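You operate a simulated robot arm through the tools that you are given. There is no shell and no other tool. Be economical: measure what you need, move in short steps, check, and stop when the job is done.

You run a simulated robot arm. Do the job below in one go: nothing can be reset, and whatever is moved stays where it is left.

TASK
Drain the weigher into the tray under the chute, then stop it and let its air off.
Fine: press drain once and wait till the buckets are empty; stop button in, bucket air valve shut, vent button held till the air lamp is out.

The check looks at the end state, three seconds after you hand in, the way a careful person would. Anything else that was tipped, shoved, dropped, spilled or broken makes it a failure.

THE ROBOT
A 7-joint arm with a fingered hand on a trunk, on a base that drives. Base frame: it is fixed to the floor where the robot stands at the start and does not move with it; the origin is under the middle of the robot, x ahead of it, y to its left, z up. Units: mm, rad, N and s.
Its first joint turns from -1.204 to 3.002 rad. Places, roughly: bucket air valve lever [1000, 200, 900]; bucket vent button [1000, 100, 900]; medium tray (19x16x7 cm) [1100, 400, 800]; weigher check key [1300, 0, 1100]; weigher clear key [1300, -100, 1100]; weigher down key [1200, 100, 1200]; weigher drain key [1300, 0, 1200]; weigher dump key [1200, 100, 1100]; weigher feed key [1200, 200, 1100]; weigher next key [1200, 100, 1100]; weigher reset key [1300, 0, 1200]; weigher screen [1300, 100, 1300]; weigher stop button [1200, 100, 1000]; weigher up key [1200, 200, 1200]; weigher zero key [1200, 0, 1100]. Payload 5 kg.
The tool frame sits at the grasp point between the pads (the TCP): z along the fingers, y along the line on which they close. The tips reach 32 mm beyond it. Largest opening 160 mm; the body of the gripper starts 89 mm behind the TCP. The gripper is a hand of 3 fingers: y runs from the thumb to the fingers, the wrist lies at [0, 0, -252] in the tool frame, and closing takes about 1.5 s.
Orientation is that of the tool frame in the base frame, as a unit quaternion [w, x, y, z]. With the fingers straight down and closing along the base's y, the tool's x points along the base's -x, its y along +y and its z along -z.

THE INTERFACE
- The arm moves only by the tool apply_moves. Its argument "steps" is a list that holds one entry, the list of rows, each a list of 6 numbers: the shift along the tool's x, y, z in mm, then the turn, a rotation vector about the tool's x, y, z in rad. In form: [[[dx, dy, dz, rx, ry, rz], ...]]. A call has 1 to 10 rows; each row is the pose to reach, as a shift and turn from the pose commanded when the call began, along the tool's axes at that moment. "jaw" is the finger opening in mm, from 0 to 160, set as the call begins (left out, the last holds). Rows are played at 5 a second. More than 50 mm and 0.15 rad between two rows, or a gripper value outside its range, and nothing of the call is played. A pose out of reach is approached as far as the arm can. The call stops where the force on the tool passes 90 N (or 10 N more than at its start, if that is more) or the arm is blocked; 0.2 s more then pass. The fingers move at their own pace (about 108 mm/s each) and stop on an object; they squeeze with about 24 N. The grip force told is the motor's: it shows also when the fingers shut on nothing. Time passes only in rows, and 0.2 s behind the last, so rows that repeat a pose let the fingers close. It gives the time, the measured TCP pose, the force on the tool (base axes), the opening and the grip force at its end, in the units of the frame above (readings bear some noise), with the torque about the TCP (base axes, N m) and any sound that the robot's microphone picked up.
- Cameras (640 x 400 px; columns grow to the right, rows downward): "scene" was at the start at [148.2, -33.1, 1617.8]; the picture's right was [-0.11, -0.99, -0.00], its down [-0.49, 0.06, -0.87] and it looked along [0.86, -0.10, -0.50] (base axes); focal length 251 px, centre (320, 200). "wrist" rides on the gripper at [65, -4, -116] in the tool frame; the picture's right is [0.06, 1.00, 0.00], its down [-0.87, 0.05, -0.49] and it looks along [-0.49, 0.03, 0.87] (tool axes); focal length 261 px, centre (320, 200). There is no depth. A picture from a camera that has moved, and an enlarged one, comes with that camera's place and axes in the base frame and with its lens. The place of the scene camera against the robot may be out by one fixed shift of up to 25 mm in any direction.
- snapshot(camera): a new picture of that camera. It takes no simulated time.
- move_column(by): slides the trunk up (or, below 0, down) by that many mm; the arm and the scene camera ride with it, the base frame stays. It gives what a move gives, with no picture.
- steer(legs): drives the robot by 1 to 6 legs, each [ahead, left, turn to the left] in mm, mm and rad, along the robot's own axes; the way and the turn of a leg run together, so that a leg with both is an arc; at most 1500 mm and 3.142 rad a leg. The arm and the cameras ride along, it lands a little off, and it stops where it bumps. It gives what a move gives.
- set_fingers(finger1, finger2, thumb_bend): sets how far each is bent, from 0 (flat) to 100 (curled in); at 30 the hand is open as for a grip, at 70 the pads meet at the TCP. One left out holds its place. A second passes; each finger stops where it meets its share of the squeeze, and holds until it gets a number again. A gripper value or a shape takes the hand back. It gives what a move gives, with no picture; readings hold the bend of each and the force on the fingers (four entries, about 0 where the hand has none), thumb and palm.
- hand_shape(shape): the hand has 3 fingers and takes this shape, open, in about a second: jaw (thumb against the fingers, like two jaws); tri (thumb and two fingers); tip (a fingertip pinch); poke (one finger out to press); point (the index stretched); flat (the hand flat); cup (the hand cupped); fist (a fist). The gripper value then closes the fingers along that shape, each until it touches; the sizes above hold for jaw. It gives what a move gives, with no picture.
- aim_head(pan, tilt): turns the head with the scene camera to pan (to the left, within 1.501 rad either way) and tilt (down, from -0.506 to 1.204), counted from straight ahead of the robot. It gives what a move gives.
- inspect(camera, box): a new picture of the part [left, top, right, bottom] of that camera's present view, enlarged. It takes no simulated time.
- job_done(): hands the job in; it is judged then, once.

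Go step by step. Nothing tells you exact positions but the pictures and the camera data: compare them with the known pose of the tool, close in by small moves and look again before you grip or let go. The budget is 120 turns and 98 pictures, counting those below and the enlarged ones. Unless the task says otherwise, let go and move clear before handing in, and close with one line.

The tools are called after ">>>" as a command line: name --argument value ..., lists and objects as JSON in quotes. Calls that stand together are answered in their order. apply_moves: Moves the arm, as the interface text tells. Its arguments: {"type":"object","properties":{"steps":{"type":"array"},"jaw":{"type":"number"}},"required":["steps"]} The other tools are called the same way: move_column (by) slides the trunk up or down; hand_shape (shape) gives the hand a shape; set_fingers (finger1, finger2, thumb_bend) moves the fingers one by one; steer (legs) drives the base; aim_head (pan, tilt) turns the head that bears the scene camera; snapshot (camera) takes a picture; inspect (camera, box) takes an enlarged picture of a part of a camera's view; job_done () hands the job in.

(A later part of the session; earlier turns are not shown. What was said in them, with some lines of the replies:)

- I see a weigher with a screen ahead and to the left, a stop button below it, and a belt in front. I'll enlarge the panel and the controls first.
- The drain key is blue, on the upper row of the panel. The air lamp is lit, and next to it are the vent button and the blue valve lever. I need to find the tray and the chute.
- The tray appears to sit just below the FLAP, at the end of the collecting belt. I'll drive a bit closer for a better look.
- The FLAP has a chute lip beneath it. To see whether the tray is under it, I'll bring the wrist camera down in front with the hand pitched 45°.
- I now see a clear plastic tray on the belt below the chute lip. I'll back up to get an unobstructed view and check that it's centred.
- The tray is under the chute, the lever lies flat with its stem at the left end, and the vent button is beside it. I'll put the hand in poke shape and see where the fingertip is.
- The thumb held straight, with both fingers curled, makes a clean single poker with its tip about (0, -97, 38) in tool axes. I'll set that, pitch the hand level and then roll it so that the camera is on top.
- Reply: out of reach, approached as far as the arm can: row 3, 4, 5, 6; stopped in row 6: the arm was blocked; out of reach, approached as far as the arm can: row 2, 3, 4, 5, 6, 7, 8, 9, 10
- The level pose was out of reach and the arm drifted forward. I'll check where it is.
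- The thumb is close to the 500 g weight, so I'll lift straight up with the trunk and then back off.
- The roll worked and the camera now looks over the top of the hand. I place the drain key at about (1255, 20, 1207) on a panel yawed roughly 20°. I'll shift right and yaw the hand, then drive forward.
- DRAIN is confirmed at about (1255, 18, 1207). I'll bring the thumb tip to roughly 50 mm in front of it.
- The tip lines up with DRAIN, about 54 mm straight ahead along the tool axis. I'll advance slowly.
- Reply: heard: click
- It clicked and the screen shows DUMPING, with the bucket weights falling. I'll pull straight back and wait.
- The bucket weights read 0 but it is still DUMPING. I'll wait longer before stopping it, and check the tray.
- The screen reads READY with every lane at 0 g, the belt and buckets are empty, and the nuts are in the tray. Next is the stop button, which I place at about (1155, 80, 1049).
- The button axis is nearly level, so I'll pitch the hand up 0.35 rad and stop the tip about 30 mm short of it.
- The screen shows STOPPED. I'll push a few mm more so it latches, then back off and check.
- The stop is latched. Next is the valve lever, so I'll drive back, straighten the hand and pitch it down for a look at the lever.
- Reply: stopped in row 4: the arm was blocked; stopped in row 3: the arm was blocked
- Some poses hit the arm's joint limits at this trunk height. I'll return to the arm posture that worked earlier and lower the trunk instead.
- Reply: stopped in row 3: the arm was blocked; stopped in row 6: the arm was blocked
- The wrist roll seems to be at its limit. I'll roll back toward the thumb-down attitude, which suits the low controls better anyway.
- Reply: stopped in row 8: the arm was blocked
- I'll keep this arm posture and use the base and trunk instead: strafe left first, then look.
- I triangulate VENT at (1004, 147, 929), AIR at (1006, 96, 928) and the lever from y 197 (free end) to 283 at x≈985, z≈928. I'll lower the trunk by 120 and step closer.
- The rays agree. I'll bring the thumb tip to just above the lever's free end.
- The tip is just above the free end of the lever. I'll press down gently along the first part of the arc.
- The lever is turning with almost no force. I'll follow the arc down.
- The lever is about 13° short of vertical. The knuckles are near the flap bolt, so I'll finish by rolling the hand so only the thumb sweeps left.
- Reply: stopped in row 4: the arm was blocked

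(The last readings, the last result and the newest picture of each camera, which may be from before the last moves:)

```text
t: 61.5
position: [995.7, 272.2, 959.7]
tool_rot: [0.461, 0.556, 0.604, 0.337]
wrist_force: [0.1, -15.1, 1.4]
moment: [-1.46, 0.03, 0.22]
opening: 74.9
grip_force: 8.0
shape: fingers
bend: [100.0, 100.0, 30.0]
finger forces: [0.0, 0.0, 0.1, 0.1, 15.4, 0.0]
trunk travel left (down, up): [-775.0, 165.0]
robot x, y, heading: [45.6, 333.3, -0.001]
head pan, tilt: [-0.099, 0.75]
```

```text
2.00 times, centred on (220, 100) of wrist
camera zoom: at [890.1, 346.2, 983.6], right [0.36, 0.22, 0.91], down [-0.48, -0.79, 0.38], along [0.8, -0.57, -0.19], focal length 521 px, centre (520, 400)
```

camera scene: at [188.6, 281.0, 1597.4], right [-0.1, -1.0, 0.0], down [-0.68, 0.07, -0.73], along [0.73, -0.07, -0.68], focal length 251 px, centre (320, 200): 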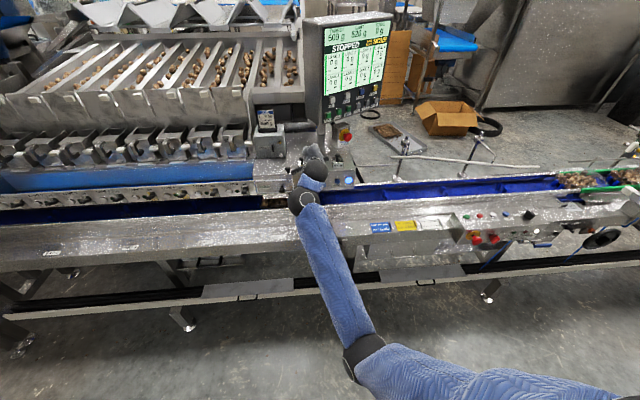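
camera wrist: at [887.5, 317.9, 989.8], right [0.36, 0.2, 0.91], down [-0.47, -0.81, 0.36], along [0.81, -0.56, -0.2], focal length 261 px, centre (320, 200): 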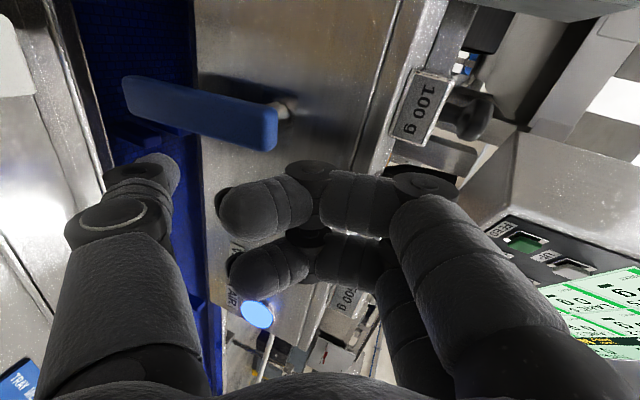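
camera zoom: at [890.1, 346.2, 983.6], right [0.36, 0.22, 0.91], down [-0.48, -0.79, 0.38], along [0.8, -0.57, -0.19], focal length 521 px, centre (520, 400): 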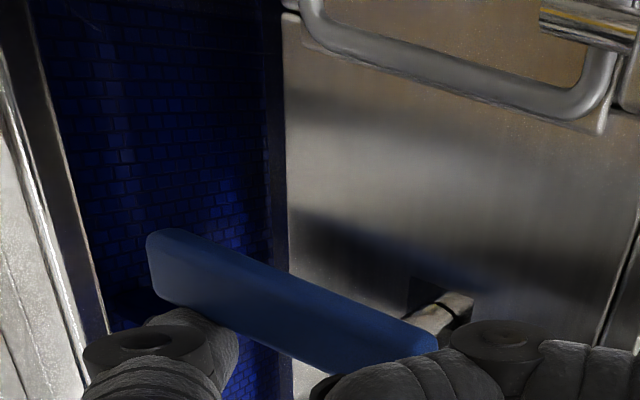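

It met its end stop at 15 N, so the lever is fully over. I'll back off to the right, then retract and look.

>>> steer --legs '[[0, -30, 0]]'

>>> apply_moves --steps '[[[-1, -9, -23, 0, 0, 0], [-2, -18, -46, 0, 0, 0], [-3, -27, -70, 0, 0, 0]]]'

>>> steer --legs '[[0, -85, 0]]'

>>> snapshot --camera "wrist"

>>> inspect --camera "scene" --box '[240, 120, 400, 220]'

```text
t: 62.3
position: [996.0, 239.0, 958.8]
tool_rot: [0.46, 0.557, 0.604, 0.337]
wrist_force: [0.8, -1.2, -0.4]
moment: [0.02, 0.01, 0.08]
opening: 74.4
grip_force: 0.1
shape: fingers
bend: [100.0, 100.0, 30.0]
finger forces: [0.0, 0.0, 0.1, 0.0, 0.0, 0.0]
trunk travel left (down, up): [-775.0, 165.0]
robot x, y, heading: [46.5, 301.8, 0.007]
head pan, tilt: [-0.099, 0.75]
```

```text
t: 63.1
position: [922.6, 234.0, 962.3]
tool_rot: [0.466, 0.553, 0.605, 0.334]
wrist_force: [-0.3, 0.2, 0.2]
moment: [0.02, 0.0, 0.02]
opening: 74.2
grip_force: 0.1
shape: fingers
bend: [100.0, 100.0, 30.0]
finger forces: [0.0, 0.1, 0.1, 0.1, 0.0, 0.1]
trunk travel left (down, up): [-775.0, 165.0]
robot x, y, heading: [47.7, 302.1, 0.0]
head pan, tilt: [-0.099, 0.75]
```

```text
t: 64.2
position: [921.6, 150.4, 961.7]
tool_rot: [0.465, 0.554, 0.606, 0.332]
wrist_force: [-0.1, -0.6, -0.3]
moment: [-0.04, 0.01, 0.03]
opening: 74.5
grip_force: 0.0
shape: fingers
bend: [100.0, 100.0, 30.0]
finger forces: [0.1, 0.0, 0.0, 0.0, 0.0, 0.1]
trunk travel left (down, up): [-775.0, 165.0]
robot x, y, heading: [48.5, 221.1, 0.002]
head pan, tilt: [-0.099, 0.75]
```

```text
28 pictures are left
camera wrist: at [815.6, 225.6, 983.5], right [0.36, 0.23, 0.9], down [-0.48, -0.79, 0.39], along [0.8, -0.57, -0.18], focal length 261 px, centre (320, 200)
```

wrist: 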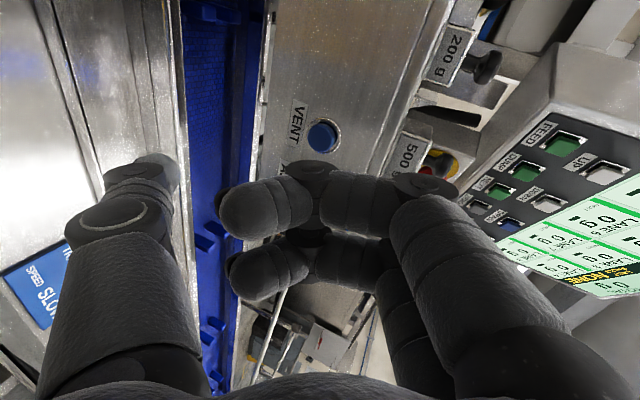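

```text
4.00 times, centred on (320, 170) of scene
camera zoom: at [187.2, 184.8, 1597.6], right [-0.1, -1.0, 0.0], down [-0.68, 0.07, -0.73], along [0.73, -0.07, -0.68], focal length 1006 px, centre (320, 320)
```

zoom: 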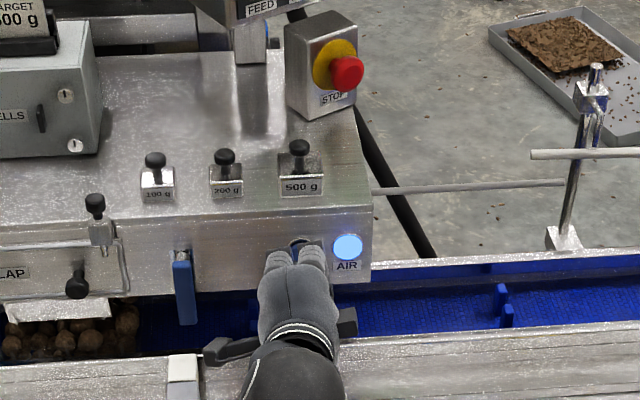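

The lever hangs vertical. VENT is re-measured at (1002, 148, 929), so I'll align the thumb tip with it using the trunk and base.

>>> move_column --by 69

>>> steer --legs '[[0, 16, 0]]'

>>> apply_moves --steps '[[[0, 7, 19, 0, 0, 0], [1, 15, 37, 0, 0, 0]]]'

>>> snapshot --camera "wrist"

```text
t: 65.2
position: [921.1, 151.0, 1028.8]
tool_rot: [0.465, 0.553, 0.607, 0.331]
wrist_force: [1.0, -0.3, 0.5]
moment: [-0.01, 0.02, 0.04]
opening: 74.5
grip_force: 0.1
shape: fingers
bend: [100.0, 100.0, 30.0]
finger forces: [0.1, 0.0, 0.1, 0.0, 0.0, 0.0]
trunk travel left (down, up): [-844.0, 96.0]
robot x, y, heading: [47.3, 216.1, 0.004]
head pan, tilt: [-0.099, 0.75]
```

```text
t: 66.0
position: [922.0, 166.7, 1030.7]
tool_rot: [0.466, 0.552, 0.606, 0.332]
wrist_force: [0.1, 0.5, -0.6]
moment: [0.01, 0.02, 0.0]
opening: 74.6
grip_force: 0.1
shape: fingers
bend: [100.0, 100.0, 30.0]
finger forces: [0.0, 0.1, 0.0, 0.0, 0.1, 0.0]
trunk travel left (down, up): [-844.0, 96.0]
robot x, y, heading: [45.7, 235.2, 0.004]
head pan, tilt: [-0.099, 0.75]
```

```text
t: 66.6
position: [961.0, 159.1, 1024.8]
tool_rot: [0.468, 0.551, 0.609, 0.326]
wrist_force: [0.2, 0.1, -0.5]
moment: [-0.02, 0.02, -0.05]
opening: 74.5
grip_force: 0.1
shape: fingers
bend: [100.0, 100.0, 30.0]
finger forces: [0.1, 0.1, 0.0, 0.0, 0.0, 0.1]
trunk travel left (down, up): [-844.0, 96.0]
robot x, y, heading: [47.2, 232.7, 0.002]
head pan, tilt: [-0.099, 0.75]
```

```text
26 pictures are left
camera wrist: at [854.6, 235.9, 1047.4], right [0.37, 0.24, 0.9], down [-0.48, -0.78, 0.4], along [0.8, -0.58, -0.17], focal length 261 px, centre (320, 200)
```

wrist: 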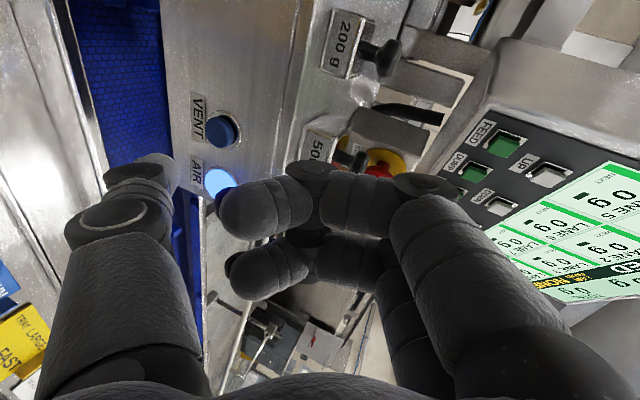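

>>> move_column --by 8

>>> steer --legs '[[0, 15, 0]]'

>>> apply_moves --steps '[[[1, 4, 9, 0, 0, 0], [2, 7, 19, 0, 0, 0]]]'

>>> snapshot --camera "wrist"

```text
t: 67.2
position: [960.8, 159.9, 1035.4]
tool_rot: [0.468, 0.551, 0.608, 0.328]
wrist_force: [-0.6, 0.3, -0.1]
moment: [0.0, 0.01, -0.03]
opening: 74.6
grip_force: 0.0
shape: fingers
bend: [100.0, 100.0, 30.0]
finger forces: [0.1, 0.1, 0.0, 0.0, 0.1, 0.0]
trunk travel left (down, up): [-852.0, 88.0]
robot x, y, heading: [44.3, 233.9, 0.006]
head pan, tilt: [-0.099, 0.75]
```

```text
t: 68.0
position: [961.2, 173.4, 1035.8]
tool_rot: [0.469, 0.551, 0.607, 0.328]
wrist_force: [-0.8, 0.6, -1.0]
moment: [0.01, -0.02, -0.04]
opening: 74.1
grip_force: 0.1
shape: fingers
bend: [100.0, 100.0, 30.0]
finger forces: [0.1, 0.1, 0.0, 0.0, 0.0, 0.1]
trunk travel left (down, up): [-852.0, 88.0]
robot x, y, heading: [49.2, 248.7, 0.005]
head pan, tilt: [-0.099, 0.75]
```

```text
t: 68.6
position: [982.0, 171.6, 1032.5]
tool_rot: [0.469, 0.551, 0.608, 0.326]
wrist_force: [-0.8, 0.0, -0.1]
moment: [0.02, -0.04, -0.02]
opening: 74.8
grip_force: 0.1
shape: fingers
bend: [100.0, 100.0, 30.0]
finger forces: [0.1, 0.0, 0.0, 0.0, 0.0, 0.1]
trunk travel left (down, up): [-852.0, 88.0]
robot x, y, heading: [44.6, 245.0, 0.0]
head pan, tilt: [-0.099, 0.75]
```

```text
25 pictures are left
camera wrist: at [876.6, 248.2, 1054.8], right [0.37, 0.24, 0.9], down [-0.48, -0.78, 0.41], along [0.8, -0.58, -0.17], focal length 261 px, centre (320, 200)
```

wrist: 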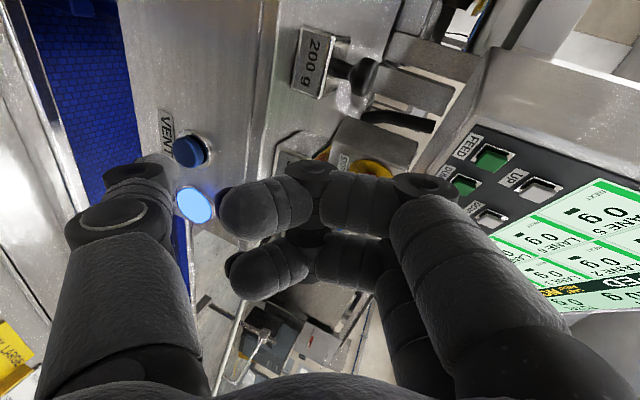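

>>> apply_moves --steps '[[[4, 5, -2, 0, 0, 0], [4, 9, 7, 0, 0, 0], [4, 11, 11, 0, 0, 0], [5, 12, 14, 0, 0, 0]]]'

>>> inspect --camera "wrist" --box '[60, 80, 300, 230]'

>>> inspect --camera "scene" --box '[240, 100, 400, 200]'

```text
t: 69.6
position: [1000.4, 172.3, 1039.9]
tool_rot: [0.473, 0.549, 0.608, 0.324]
wrist_force: [0.7, -0.1, 0.6]
moment: [-0.04, 0.04, -0.02]
opening: 74.1
grip_force: 0.1
shape: fingers
bend: [100.0, 100.0, 30.0]
finger forces: [0.0, 0.0, 0.0, 0.1, 0.0, 0.0]
trunk travel left (down, up): [-852.0, 88.0]
robot x, y, heading: [48.0, 246.4, -0.001]
head pan, tilt: [-0.099, 0.75]
```

```text
2.67 times, centred on (180, 155) of wrist
camera zoom: at [894.9, 248.6, 1060.9], right [0.36, 0.25, 0.9], down [-0.48, -0.78, 0.41], along [0.8, -0.58, -0.16], focal length 695 px, centre (693, 320)
```

zoom: 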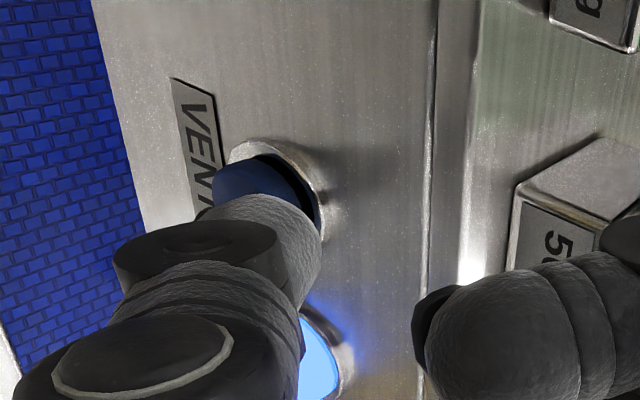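

```text
4.00 times, centred on (320, 150) of scene
camera zoom: at [187.4, 217.8, 1674.6], right [-0.1, -1.0, 0.0], down [-0.68, 0.07, -0.73], along [0.73, -0.07, -0.68], focal length 1006 px, centre (320, 400)
```

zoom: 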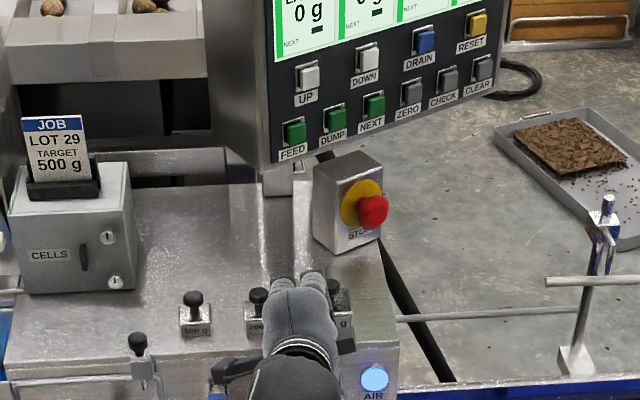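

The tip is about 8 mm to the right of the button centre. I'll retreat slightly, shift left with the base and approach again.

>>> apply_moves --steps '[[[0, -3, -8, 0, 0, 0], [0, -6, -16, 0, 0, 0]]]'

>>> steer --legs '[[0, 9, 0]]'

>>> apply_moves --steps '[[[0, 3, 7, 0, 0, 0], [0, 5, 13, 0, 0, 0], [0, 6, 16, 0, 0, 0]]]'

>>> inspect --camera "wrist" --box '[60, 80, 300, 230]'

```text
t: 70.2
position: [988.3, 169.4, 1049.5]
tool_rot: [0.476, 0.548, 0.606, 0.325]
wrist_force: [0.2, 0.2, -0.6]
moment: [0.03, 0.03, 0.02]
opening: 74.1
grip_force: 0.1
shape: fingers
bend: [100.0, 100.0, 30.0]
finger forces: [0.0, 0.0, 0.0, 0.1, 0.0, 0.1]
trunk travel left (down, up): [-852.0, 88.0]
robot x, y, heading: [47.1, 248.5, 0.006]
head pan, tilt: [-0.099, 0.75]
```

```text
t: 70.9
position: [986.6, 179.9, 1047.9]
tool_rot: [0.476, 0.548, 0.606, 0.325]
wrist_force: [0.4, 0.8, -0.3]
moment: [-0.01, -0.01, -0.01]
opening: 74.4
grip_force: 0.0
shape: fingers
bend: [100.0, 100.0, 30.0]
finger forces: [0.1, 0.0, 0.1, 0.1, 0.0, 0.1]
trunk travel left (down, up): [-852.0, 88.0]
robot x, y, heading: [45.1, 259.5, -0.002]
head pan, tilt: [-0.099, 0.75]
```

```text
t: 71.7
position: [1004.6, 177.8, 1047.5]
tool_rot: [0.477, 0.548, 0.605, 0.325]
wrist_force: [-0.3, -0.4, -1.0]
moment: [0.01, 0.02, 0.03]
opening: 74.4
grip_force: 0.1
shape: fingers
bend: [100.0, 100.0, 30.0]
finger forces: [0.0, 0.0, 0.0, 0.0, 0.1, 0.0]
trunk travel left (down, up): [-852.0, 88.0]
robot x, y, heading: [47.6, 258.1, 0.003]
head pan, tilt: [-0.099, 0.75]
```

```text
2.67 times, centred on (180, 155) of wrist
camera zoom: at [898.4, 254.5, 1068.0], right [0.36, 0.25, 0.9], down [-0.49, -0.77, 0.41], along [0.8, -0.58, -0.15], focal length 695 px, centre (693, 320)
```

zoom: 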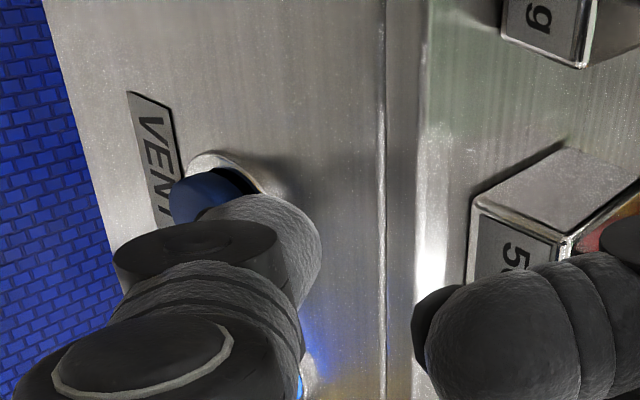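

The arm creeps at this limit, so I'll use base and trunk moves only: back 14, left 3, down 12, and then forward.

>>> steer --legs '[[-14, 3, 0]]'

>>> move_column --by -12

>>> steer --legs '[[14, 0, 0]]'

>>> inspect --camera "wrist" --box '[60, 80, 300, 230]'

```text
t: 72.5
position: [989.3, 182.0, 1048.5]
tool_rot: [0.476, 0.548, 0.606, 0.325]
wrist_force: [-0.1, 0.1, 0.2]
moment: [0.0, 0.01, 0.0]
opening: 74.0
grip_force: 0.1
shape: fingers
bend: [100.0, 100.0, 30.0]
finger forces: [0.0, 0.0, 0.0, 0.0, 0.0, 0.0]
trunk travel left (down, up): [-852.0, 88.0]
robot x, y, heading: [29.1, 263.5, 0.007]
head pan, tilt: [-0.099, 0.75]
```

```text
t: 73.1
position: [989.6, 180.7, 1038.3]
tool_rot: [0.477, 0.547, 0.606, 0.325]
wrist_force: [-0.6, 0.2, 0.2]
moment: [-0.03, 0.0, 0.0]
opening: 74.5
grip_force: 0.0
shape: fingers
bend: [100.0, 100.0, 30.0]
finger forces: [0.0, 0.0, 0.0, 0.0, 0.0, 0.1]
trunk travel left (down, up): [-840.0, 100.0]
robot x, y, heading: [32.5, 261.3, 0.003]
head pan, tilt: [-0.099, 0.75]
```

```text
t: 73.8
position: [1004.0, 180.7, 1036.4]
tool_rot: [0.477, 0.548, 0.606, 0.324]
wrist_force: [0.5, -0.5, -1.7]
moment: [-0.03, 0.0, 0.0]
opening: 74.2
grip_force: 0.1
shape: fingers
bend: [100.0, 100.0, 30.0]
finger forces: [0.1, 0.0, 0.1, 0.0, 0.0, 0.0]
trunk travel left (down, up): [-840.0, 100.0]
robot x, y, heading: [46.8, 260.6, -0.002]
head pan, tilt: [-0.099, 0.75]
heard: click
```

```text
2.67 times, centred on (180, 155) of wrist
camera zoom: at [898.7, 257.8, 1055.8], right [0.36, 0.25, 0.9], down [-0.49, -0.77, 0.41], along [0.8, -0.58, -0.15], focal length 695 px, centre (693, 320)
```

zoom: 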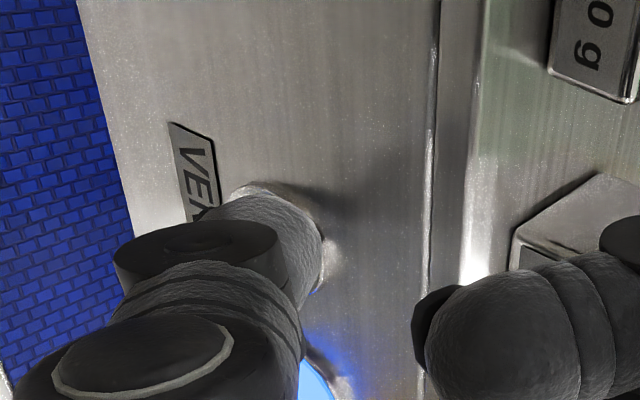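

The vent button clicked. I'll hold it and watch the lamp.

>>> apply_moves --steps '[[[0, 0, 0, 0, 0, 0], [0, 0, 0, 0, 0, 0], [0, 0, 0, 0, 0, 0], [0, 0, 0, 0, 0, 0], [0, 0, 0, 0, 0, 0], [0, 0, 0, 0, 0, 0], [0, 0, 0, 0, 0, 0], [0, 0, 0, 0, 0, 0], [0, 0, 0, 0, 0, 0], [0, 0, 0, 0, 0, 0]]]'

>>> inspect --camera "scene" --box '[240, 120, 400, 220]'

```text
t: 76.0
position: [1004.2, 180.8, 1036.3]
tool_rot: [0.476, 0.548, 0.606, 0.325]
wrist_force: [0.2, 0.5, -0.1]
moment: [0.03, 0.0, 0.02]
opening: 74.3
grip_force: 0.0
shape: fingers
bend: [100.0, 100.0, 30.0]
finger forces: [0.0, 0.1, 0.0, 0.1, 0.1, 0.0]
trunk travel left (down, up): [-840.0, 100.0]
robot x, y, heading: [46.3, 259.9, 0.001]
head pan, tilt: [-0.099, 0.75]
```

```text
4.00 times, centred on (320, 170) of scene
camera zoom: at [186.8, 229.6, 1662.6], right [-0.1, -1.0, 0.0], down [-0.68, 0.07, -0.73], along [0.73, -0.07, -0.68], focal length 1006 px, centre (320, 320)
```

zoom: 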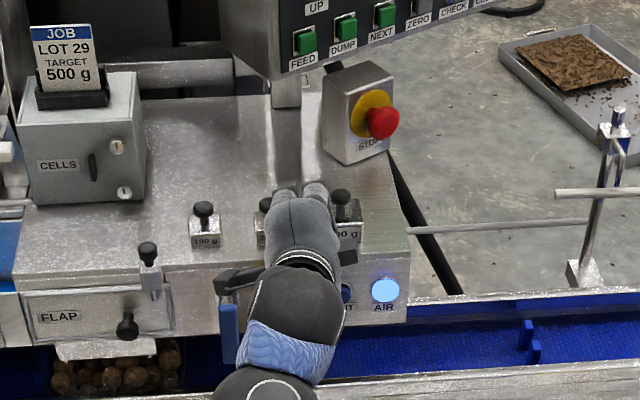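

The lamp is still on and there's no force on the thumb, so the button has popped back out. I'll go forward 6 mm and hold.

>>> steer --legs '[[6, 0, 0]]'

>>> apply_moves --steps '[[[0, 0, 0, 0, 0, 0], [0, 0, 0, 0, 0, 0], [0, 0, 0, 0, 0, 0], [0, 0, 0, 0, 0, 0], [0, 0, 0, 0, 0, 0]]]'

>>> inspect --camera "wrist" --box '[60, 80, 300, 230]'

```text
t: 76.8
position: [1010.9, 181.3, 1037.1]
tool_rot: [0.477, 0.548, 0.605, 0.324]
wrist_force: [-2.4, 0.6, 1.6]
moment: [-0.01, 0.2, -0.07]
opening: 74.1
grip_force: 1.3
shape: fingers
bend: [100.0, 100.0, 30.0]
finger forces: [0.1, 0.1, 0.0, 0.0, 3.2, 0.1]
trunk travel left (down, up): [-840.0, 100.0]
robot x, y, heading: [49.4, 257.9, 0.002]
head pan, tilt: [-0.099, 0.75]
heard: click, click
```

```text
t: 78.0
position: [1010.4, 180.7, 1037.1]
tool_rot: [0.477, 0.547, 0.606, 0.326]
wrist_force: [-0.8, 1.2, 0.5]
moment: [0.06, 0.14, -0.05]
opening: 74.4
grip_force: 1.4
shape: fingers
bend: [100.0, 100.0, 30.0]
finger forces: [0.0, 0.0, 0.1, 0.0, 2.2, 0.0]
trunk travel left (down, up): [-840.0, 100.0]
robot x, y, heading: [50.0, 261.7, 0.007]
head pan, tilt: [-0.099, 0.75]
```

```text
2.67 times, centred on (180, 155) of wrist
camera zoom: at [904.1, 258.0, 1056.5], right [0.36, 0.25, 0.9], down [-0.49, -0.77, 0.41], along [0.8, -0.58, -0.15], focal length 695 px, centre (693, 320)
```

zoom: 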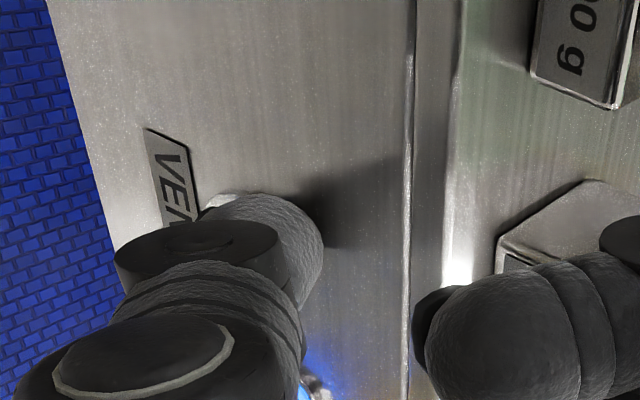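

It's pressed now with a steady 2–3 N. I'll keep holding and watch the lamp.

>>> apply_moves --steps '[[[0, 0, 0, 0, 0, 0], [0, 0, 0, 0, 0, 0], [0, 0, 0, 0, 0, 0], [0, 0, 0, 0, 0, 0], [0, 0, 0, 0, 0, 0], [0, 0, 0, 0, 0, 0], [0, 0, 0, 0, 0, 0], [0, 0, 0, 0, 0, 0], [0, 0, 0, 0, 0, 0], [0, 0, 0, 0, 0, 0]]]'

>>> inspect --camera "scene" --box '[240, 120, 400, 220]'

```text
t: 80.2
position: [1009.7, 180.7, 1036.1]
tool_rot: [0.477, 0.548, 0.606, 0.325]
wrist_force: [-1.0, 1.4, 2.0]
moment: [0.04, 0.12, -0.04]
opening: 74.1
grip_force: 1.4
shape: fingers
bend: [100.0, 100.0, 30.0]
finger forces: [0.0, 0.0, 0.1, 0.0, 2.3, 0.0]
trunk travel left (down, up): [-840.0, 100.0]
robot x, y, heading: [51.1, 260.7, 0.002]
head pan, tilt: [-0.099, 0.75]
```

```text
4.00 times, centred on (320, 170) of scene
camera zoom: at [192.6, 229.8, 1662.6], right [-0.1, -1.0, 0.0], down [-0.68, 0.07, -0.73], along [0.73, -0.07, -0.68], focal length 1006 px, centre (320, 320)
```

zoom: 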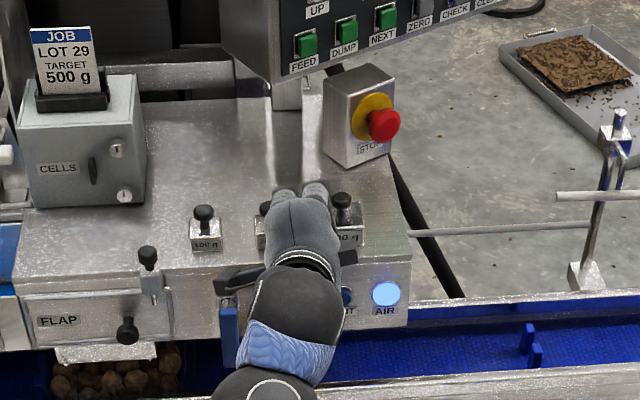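

>>> apply_moves --steps '[[[0, 0, 0, 0, 0, 0], [0, 0, 0, 0, 0, 0], [0, 0, 0, 0, 0, 0], [0, 0, 0, 0, 0, 0], [0, 0, 0, 0, 0, 0], [0, 0, 0, 0, 0, 0], [0, 0, 0, 0, 0, 0], [0, 0, 0, 0, 0, 0], [0, 0, 0, 0, 0, 0], [0, 0, 0, 0, 0, 0]]]'

>>> apply_moves --steps '[[[0, 0, 0, 0, 0, 0], [0, 0, 0, 0, 0, 0], [0, 0, 0, 0, 0, 0], [0, 0, 0, 0, 0, 0], [0, 0, 0, 0, 0, 0], [0, 0, 0, 0, 0, 0], [0, 0, 0, 0, 0, 0], [0, 0, 0, 0, 0, 0], [0, 0, 0, 0, 0, 0], [0, 0, 0, 0, 0, 0]]]'

>>> inspect --camera "scene" --box '[240, 120, 400, 220]'

```text
t: 82.3
position: [1009.3, 181.1, 1036.2]
tool_rot: [0.477, 0.547, 0.606, 0.325]
wrist_force: [-1.7, 1.1, 1.0]
moment: [0.0, 0.11, -0.05]
opening: 74.3
grip_force: 1.2
shape: fingers
bend: [100.0, 100.0, 30.0]
finger forces: [0.0, 0.0, 0.1, 0.0, 2.3, 0.1]
trunk travel left (down, up): [-840.0, 100.0]
robot x, y, heading: [51.9, 260.7, 0.006]
head pan, tilt: [-0.099, 0.75]
```

```text
t: 84.5
position: [1009.7, 182.1, 1036.3]
tool_rot: [0.477, 0.547, 0.606, 0.325]
wrist_force: [-0.5, 1.9, 1.9]
moment: [0.07, 0.15, -0.04]
opening: 74.6
grip_force: 1.6
shape: fingers
bend: [100.0, 100.0, 30.0]
finger forces: [0.0, 0.0, 0.0, 0.1, 2.3, 0.1]
trunk travel left (down, up): [-840.0, 100.0]
robot x, y, heading: [56.8, 258.9, 0.004]
head pan, tilt: [-0.099, 0.75]
```

```text
4.00 times, centred on (320, 170) of scene
camera zoom: at [192.6, 229.7, 1662.6], right [-0.1, -1.0, 0.0], down [-0.68, 0.07, -0.73], along [0.73, -0.07, -0.68], focal length 1006 px, centre (320, 320)
```

zoom: 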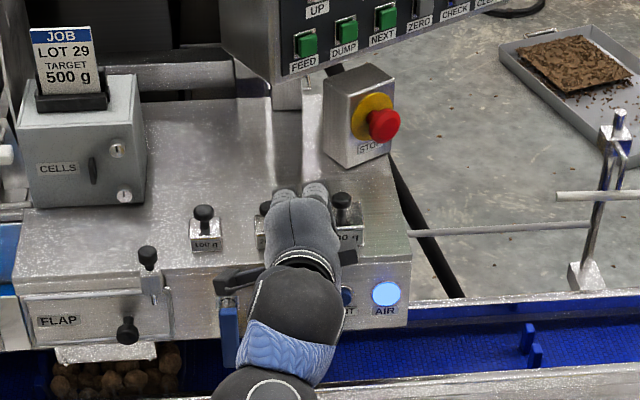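

The lamp isn't changing, so the button may be only half in. I'll press deeper with the arm and watch the force.

>>> apply_moves --steps '[[[0, 1, 2, 0, 0, 0], [0, 2, 4, 0, 0, 0], [0, 2, 5, 0, 0, 0], [0, 2, 5, 0, 0, 0], [0, 2, 5, 0, 0, 0], [0, 2, 5, 0, 0, 0]]]'

>>> snapshot --camera "wrist"

```text
t: 86.0
position: [1014.0, 181.6, 1037.8]
tool_rot: [0.476, 0.548, 0.606, 0.325]
wrist_force: [-7.1, 2.3, 5.1]
moment: [0.07, 0.78, -0.19]
opening: 75.0
grip_force: 4.8
shape: fingers
bend: [100.0, 100.0, 30.0]
finger forces: [0.0, 0.0, 0.0, 0.0, 9.9, 0.0]
trunk travel left (down, up): [-840.0, 100.0]
robot x, y, heading: [51.2, 261.9, 0.004]
head pan, tilt: [-0.099, 0.75]
heard: click
```

```text
16 pictures are left
camera wrist: at [908.6, 258.2, 1057.5], right [0.36, 0.25, 0.9], down [-0.49, -0.77, 0.41], along [0.8, -0.58, -0.15], focal length 261 px, centre (320, 200)
```

wrist: 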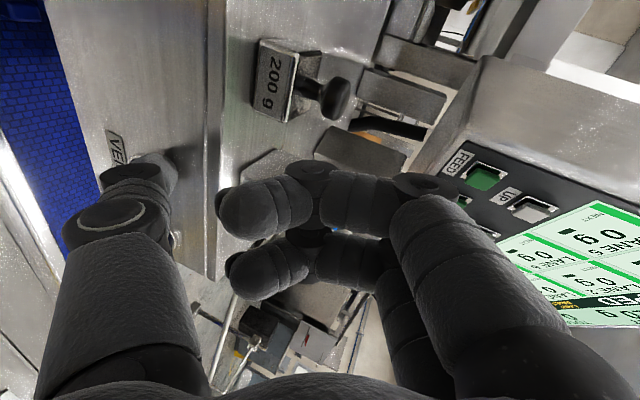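

It clicked again with about 10 N, so the button is now properly in. I'll hold here.

>>> apply_moves --steps '[[[0, 0, 0, 0, 0, 0], [0, 0, 0, 0, 0, 0], [0, 0, 0, 0, 0, 0], [0, 0, 0, 0, 0, 0], [0, 0, 0, 0, 0, 0], [0, 0, 0, 0, 0, 0], [0, 0, 0, 0, 0, 0], [0, 0, 0, 0, 0, 0], [0, 0, 0, 0, 0, 0], [0, 0, 0, 0, 0, 0]]]'

>>> apply_moves --steps '[[[0, 0, 0, 0, 0, 0], [0, 0, 0, 0, 0, 0], [0, 0, 0, 0, 0, 0], [0, 0, 0, 0, 0, 0], [0, 0, 0, 0, 0, 0], [0, 0, 0, 0, 0, 0], [0, 0, 0, 0, 0, 0], [0, 0, 0, 0, 0, 0], [0, 0, 0, 0, 0, 0], [0, 0, 0, 0, 0, 0]]]'

>>> inspect --camera "scene" --box '[240, 120, 400, 220]'

```text
t: 88.2
position: [1012.9, 182.5, 1037.3]
tool_rot: [0.476, 0.548, 0.606, 0.325]
wrist_force: [-8.0, 1.7, 4.8]
moment: [0.07, 0.75, -0.18]
opening: 75.1
grip_force: 4.7
shape: fingers
bend: [100.0, 100.0, 30.0]
finger forces: [0.1, 0.0, 0.0, 0.0, 9.7, 0.1]
trunk travel left (down, up): [-840.0, 100.0]
robot x, y, heading: [53.4, 260.8, -0.002]
head pan, tilt: [-0.099, 0.75]
```

```text
t: 90.3
position: [1014.1, 181.2, 1038.4]
tool_rot: [0.477, 0.547, 0.606, 0.325]
wrist_force: [-7.3, 2.3, 6.9]
moment: [0.0, 0.74, -0.2]
opening: 75.0
grip_force: 5.2
shape: fingers
bend: [100.0, 100.0, 30.0]
finger forces: [0.0, 0.1, 0.0, 0.0, 9.8, 0.1]
trunk travel left (down, up): [-840.0, 100.0]
robot x, y, heading: [50.1, 262.3, 0.004]
head pan, tilt: [-0.099, 0.75]
```

```text
4.00 times, centred on (320, 170) of scene
camera zoom: at [191.5, 229.9, 1662.7], right [-0.1, -1.0, 0.0], down [-0.68, 0.07, -0.73], along [0.73, -0.07, -0.68], focal length 1006 px, centre (320, 320)
```

zoom: 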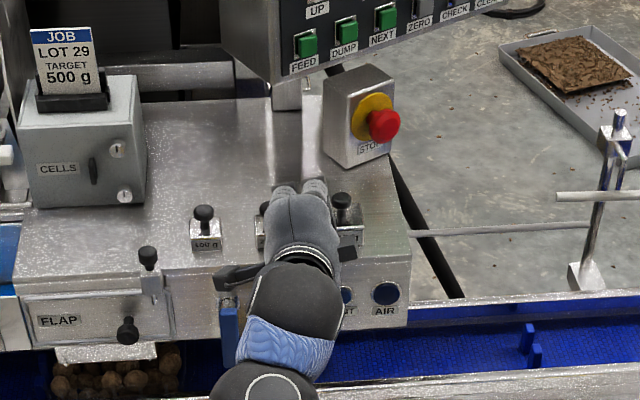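

The AIR lamp is out. I'll back straight off with the base and verify everything.

>>> steer --legs '[[-250, 0, 0]]'

>>> snapshot --camera "scene"

>>> inspect --camera "scene" --box '[200, 80, 400, 205]'

```text
t: 92.2
position: [764.8, 184.4, 1038.7]
tool_rot: [0.476, 0.546, 0.607, 0.326]
wrist_force: [-0.6, 0.2, 0.5]
moment: [0.03, 0.02, 0.01]
opening: 74.3
grip_force: 0.0
shape: fingers
bend: [100.0, 100.0, 30.0]
finger forces: [0.0, 0.0, 0.0, 0.0, 0.1, 0.1]
trunk travel left (down, up): [-840.0, 100.0]
robot x, y, heading: [-195.0, 257.9, 0.012]
head pan, tilt: [-0.099, 0.75]
```

```text
14 pictures are left
camera scene: at [-59.6, 229.1, 1662.7], right [-0.09, -1.0, 0.0], down [-0.68, 0.06, -0.73], along [0.73, -0.07, -0.68], focal length 251 px, centre (320, 200)
```

scene: 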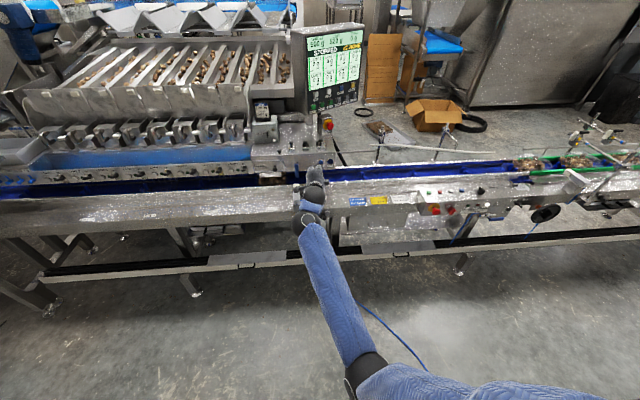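

```text
3.20 times, centred on (300, 142) of scene
camera zoom: at [-59.6, 229.1, 1662.7], right [-0.09, -1.0, 0.0], down [-0.68, 0.06, -0.73], along [0.73, -0.07, -0.68], focal length 805 px, centre (384, 384)
```

zoom: 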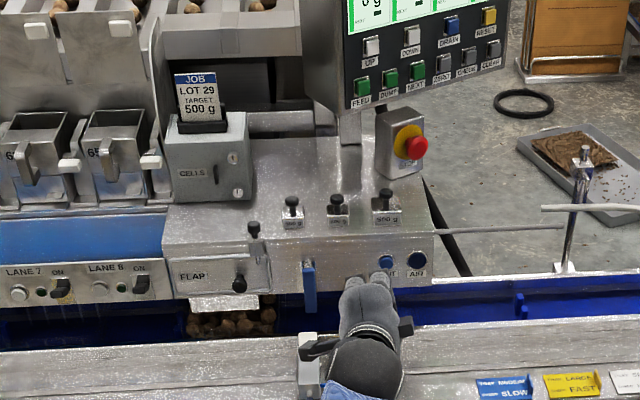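

The lamp stays out, the lever is down, the stop is in, the buckets read 0 g, the nuts are in the tray and the hand is clear. I'm handing in.

>>> job_done

```text
The job is handed in.
```

The weigher is drained into the tray, the stop button is in, the bucket air valve is shut, and the air is vented with the lamp out.
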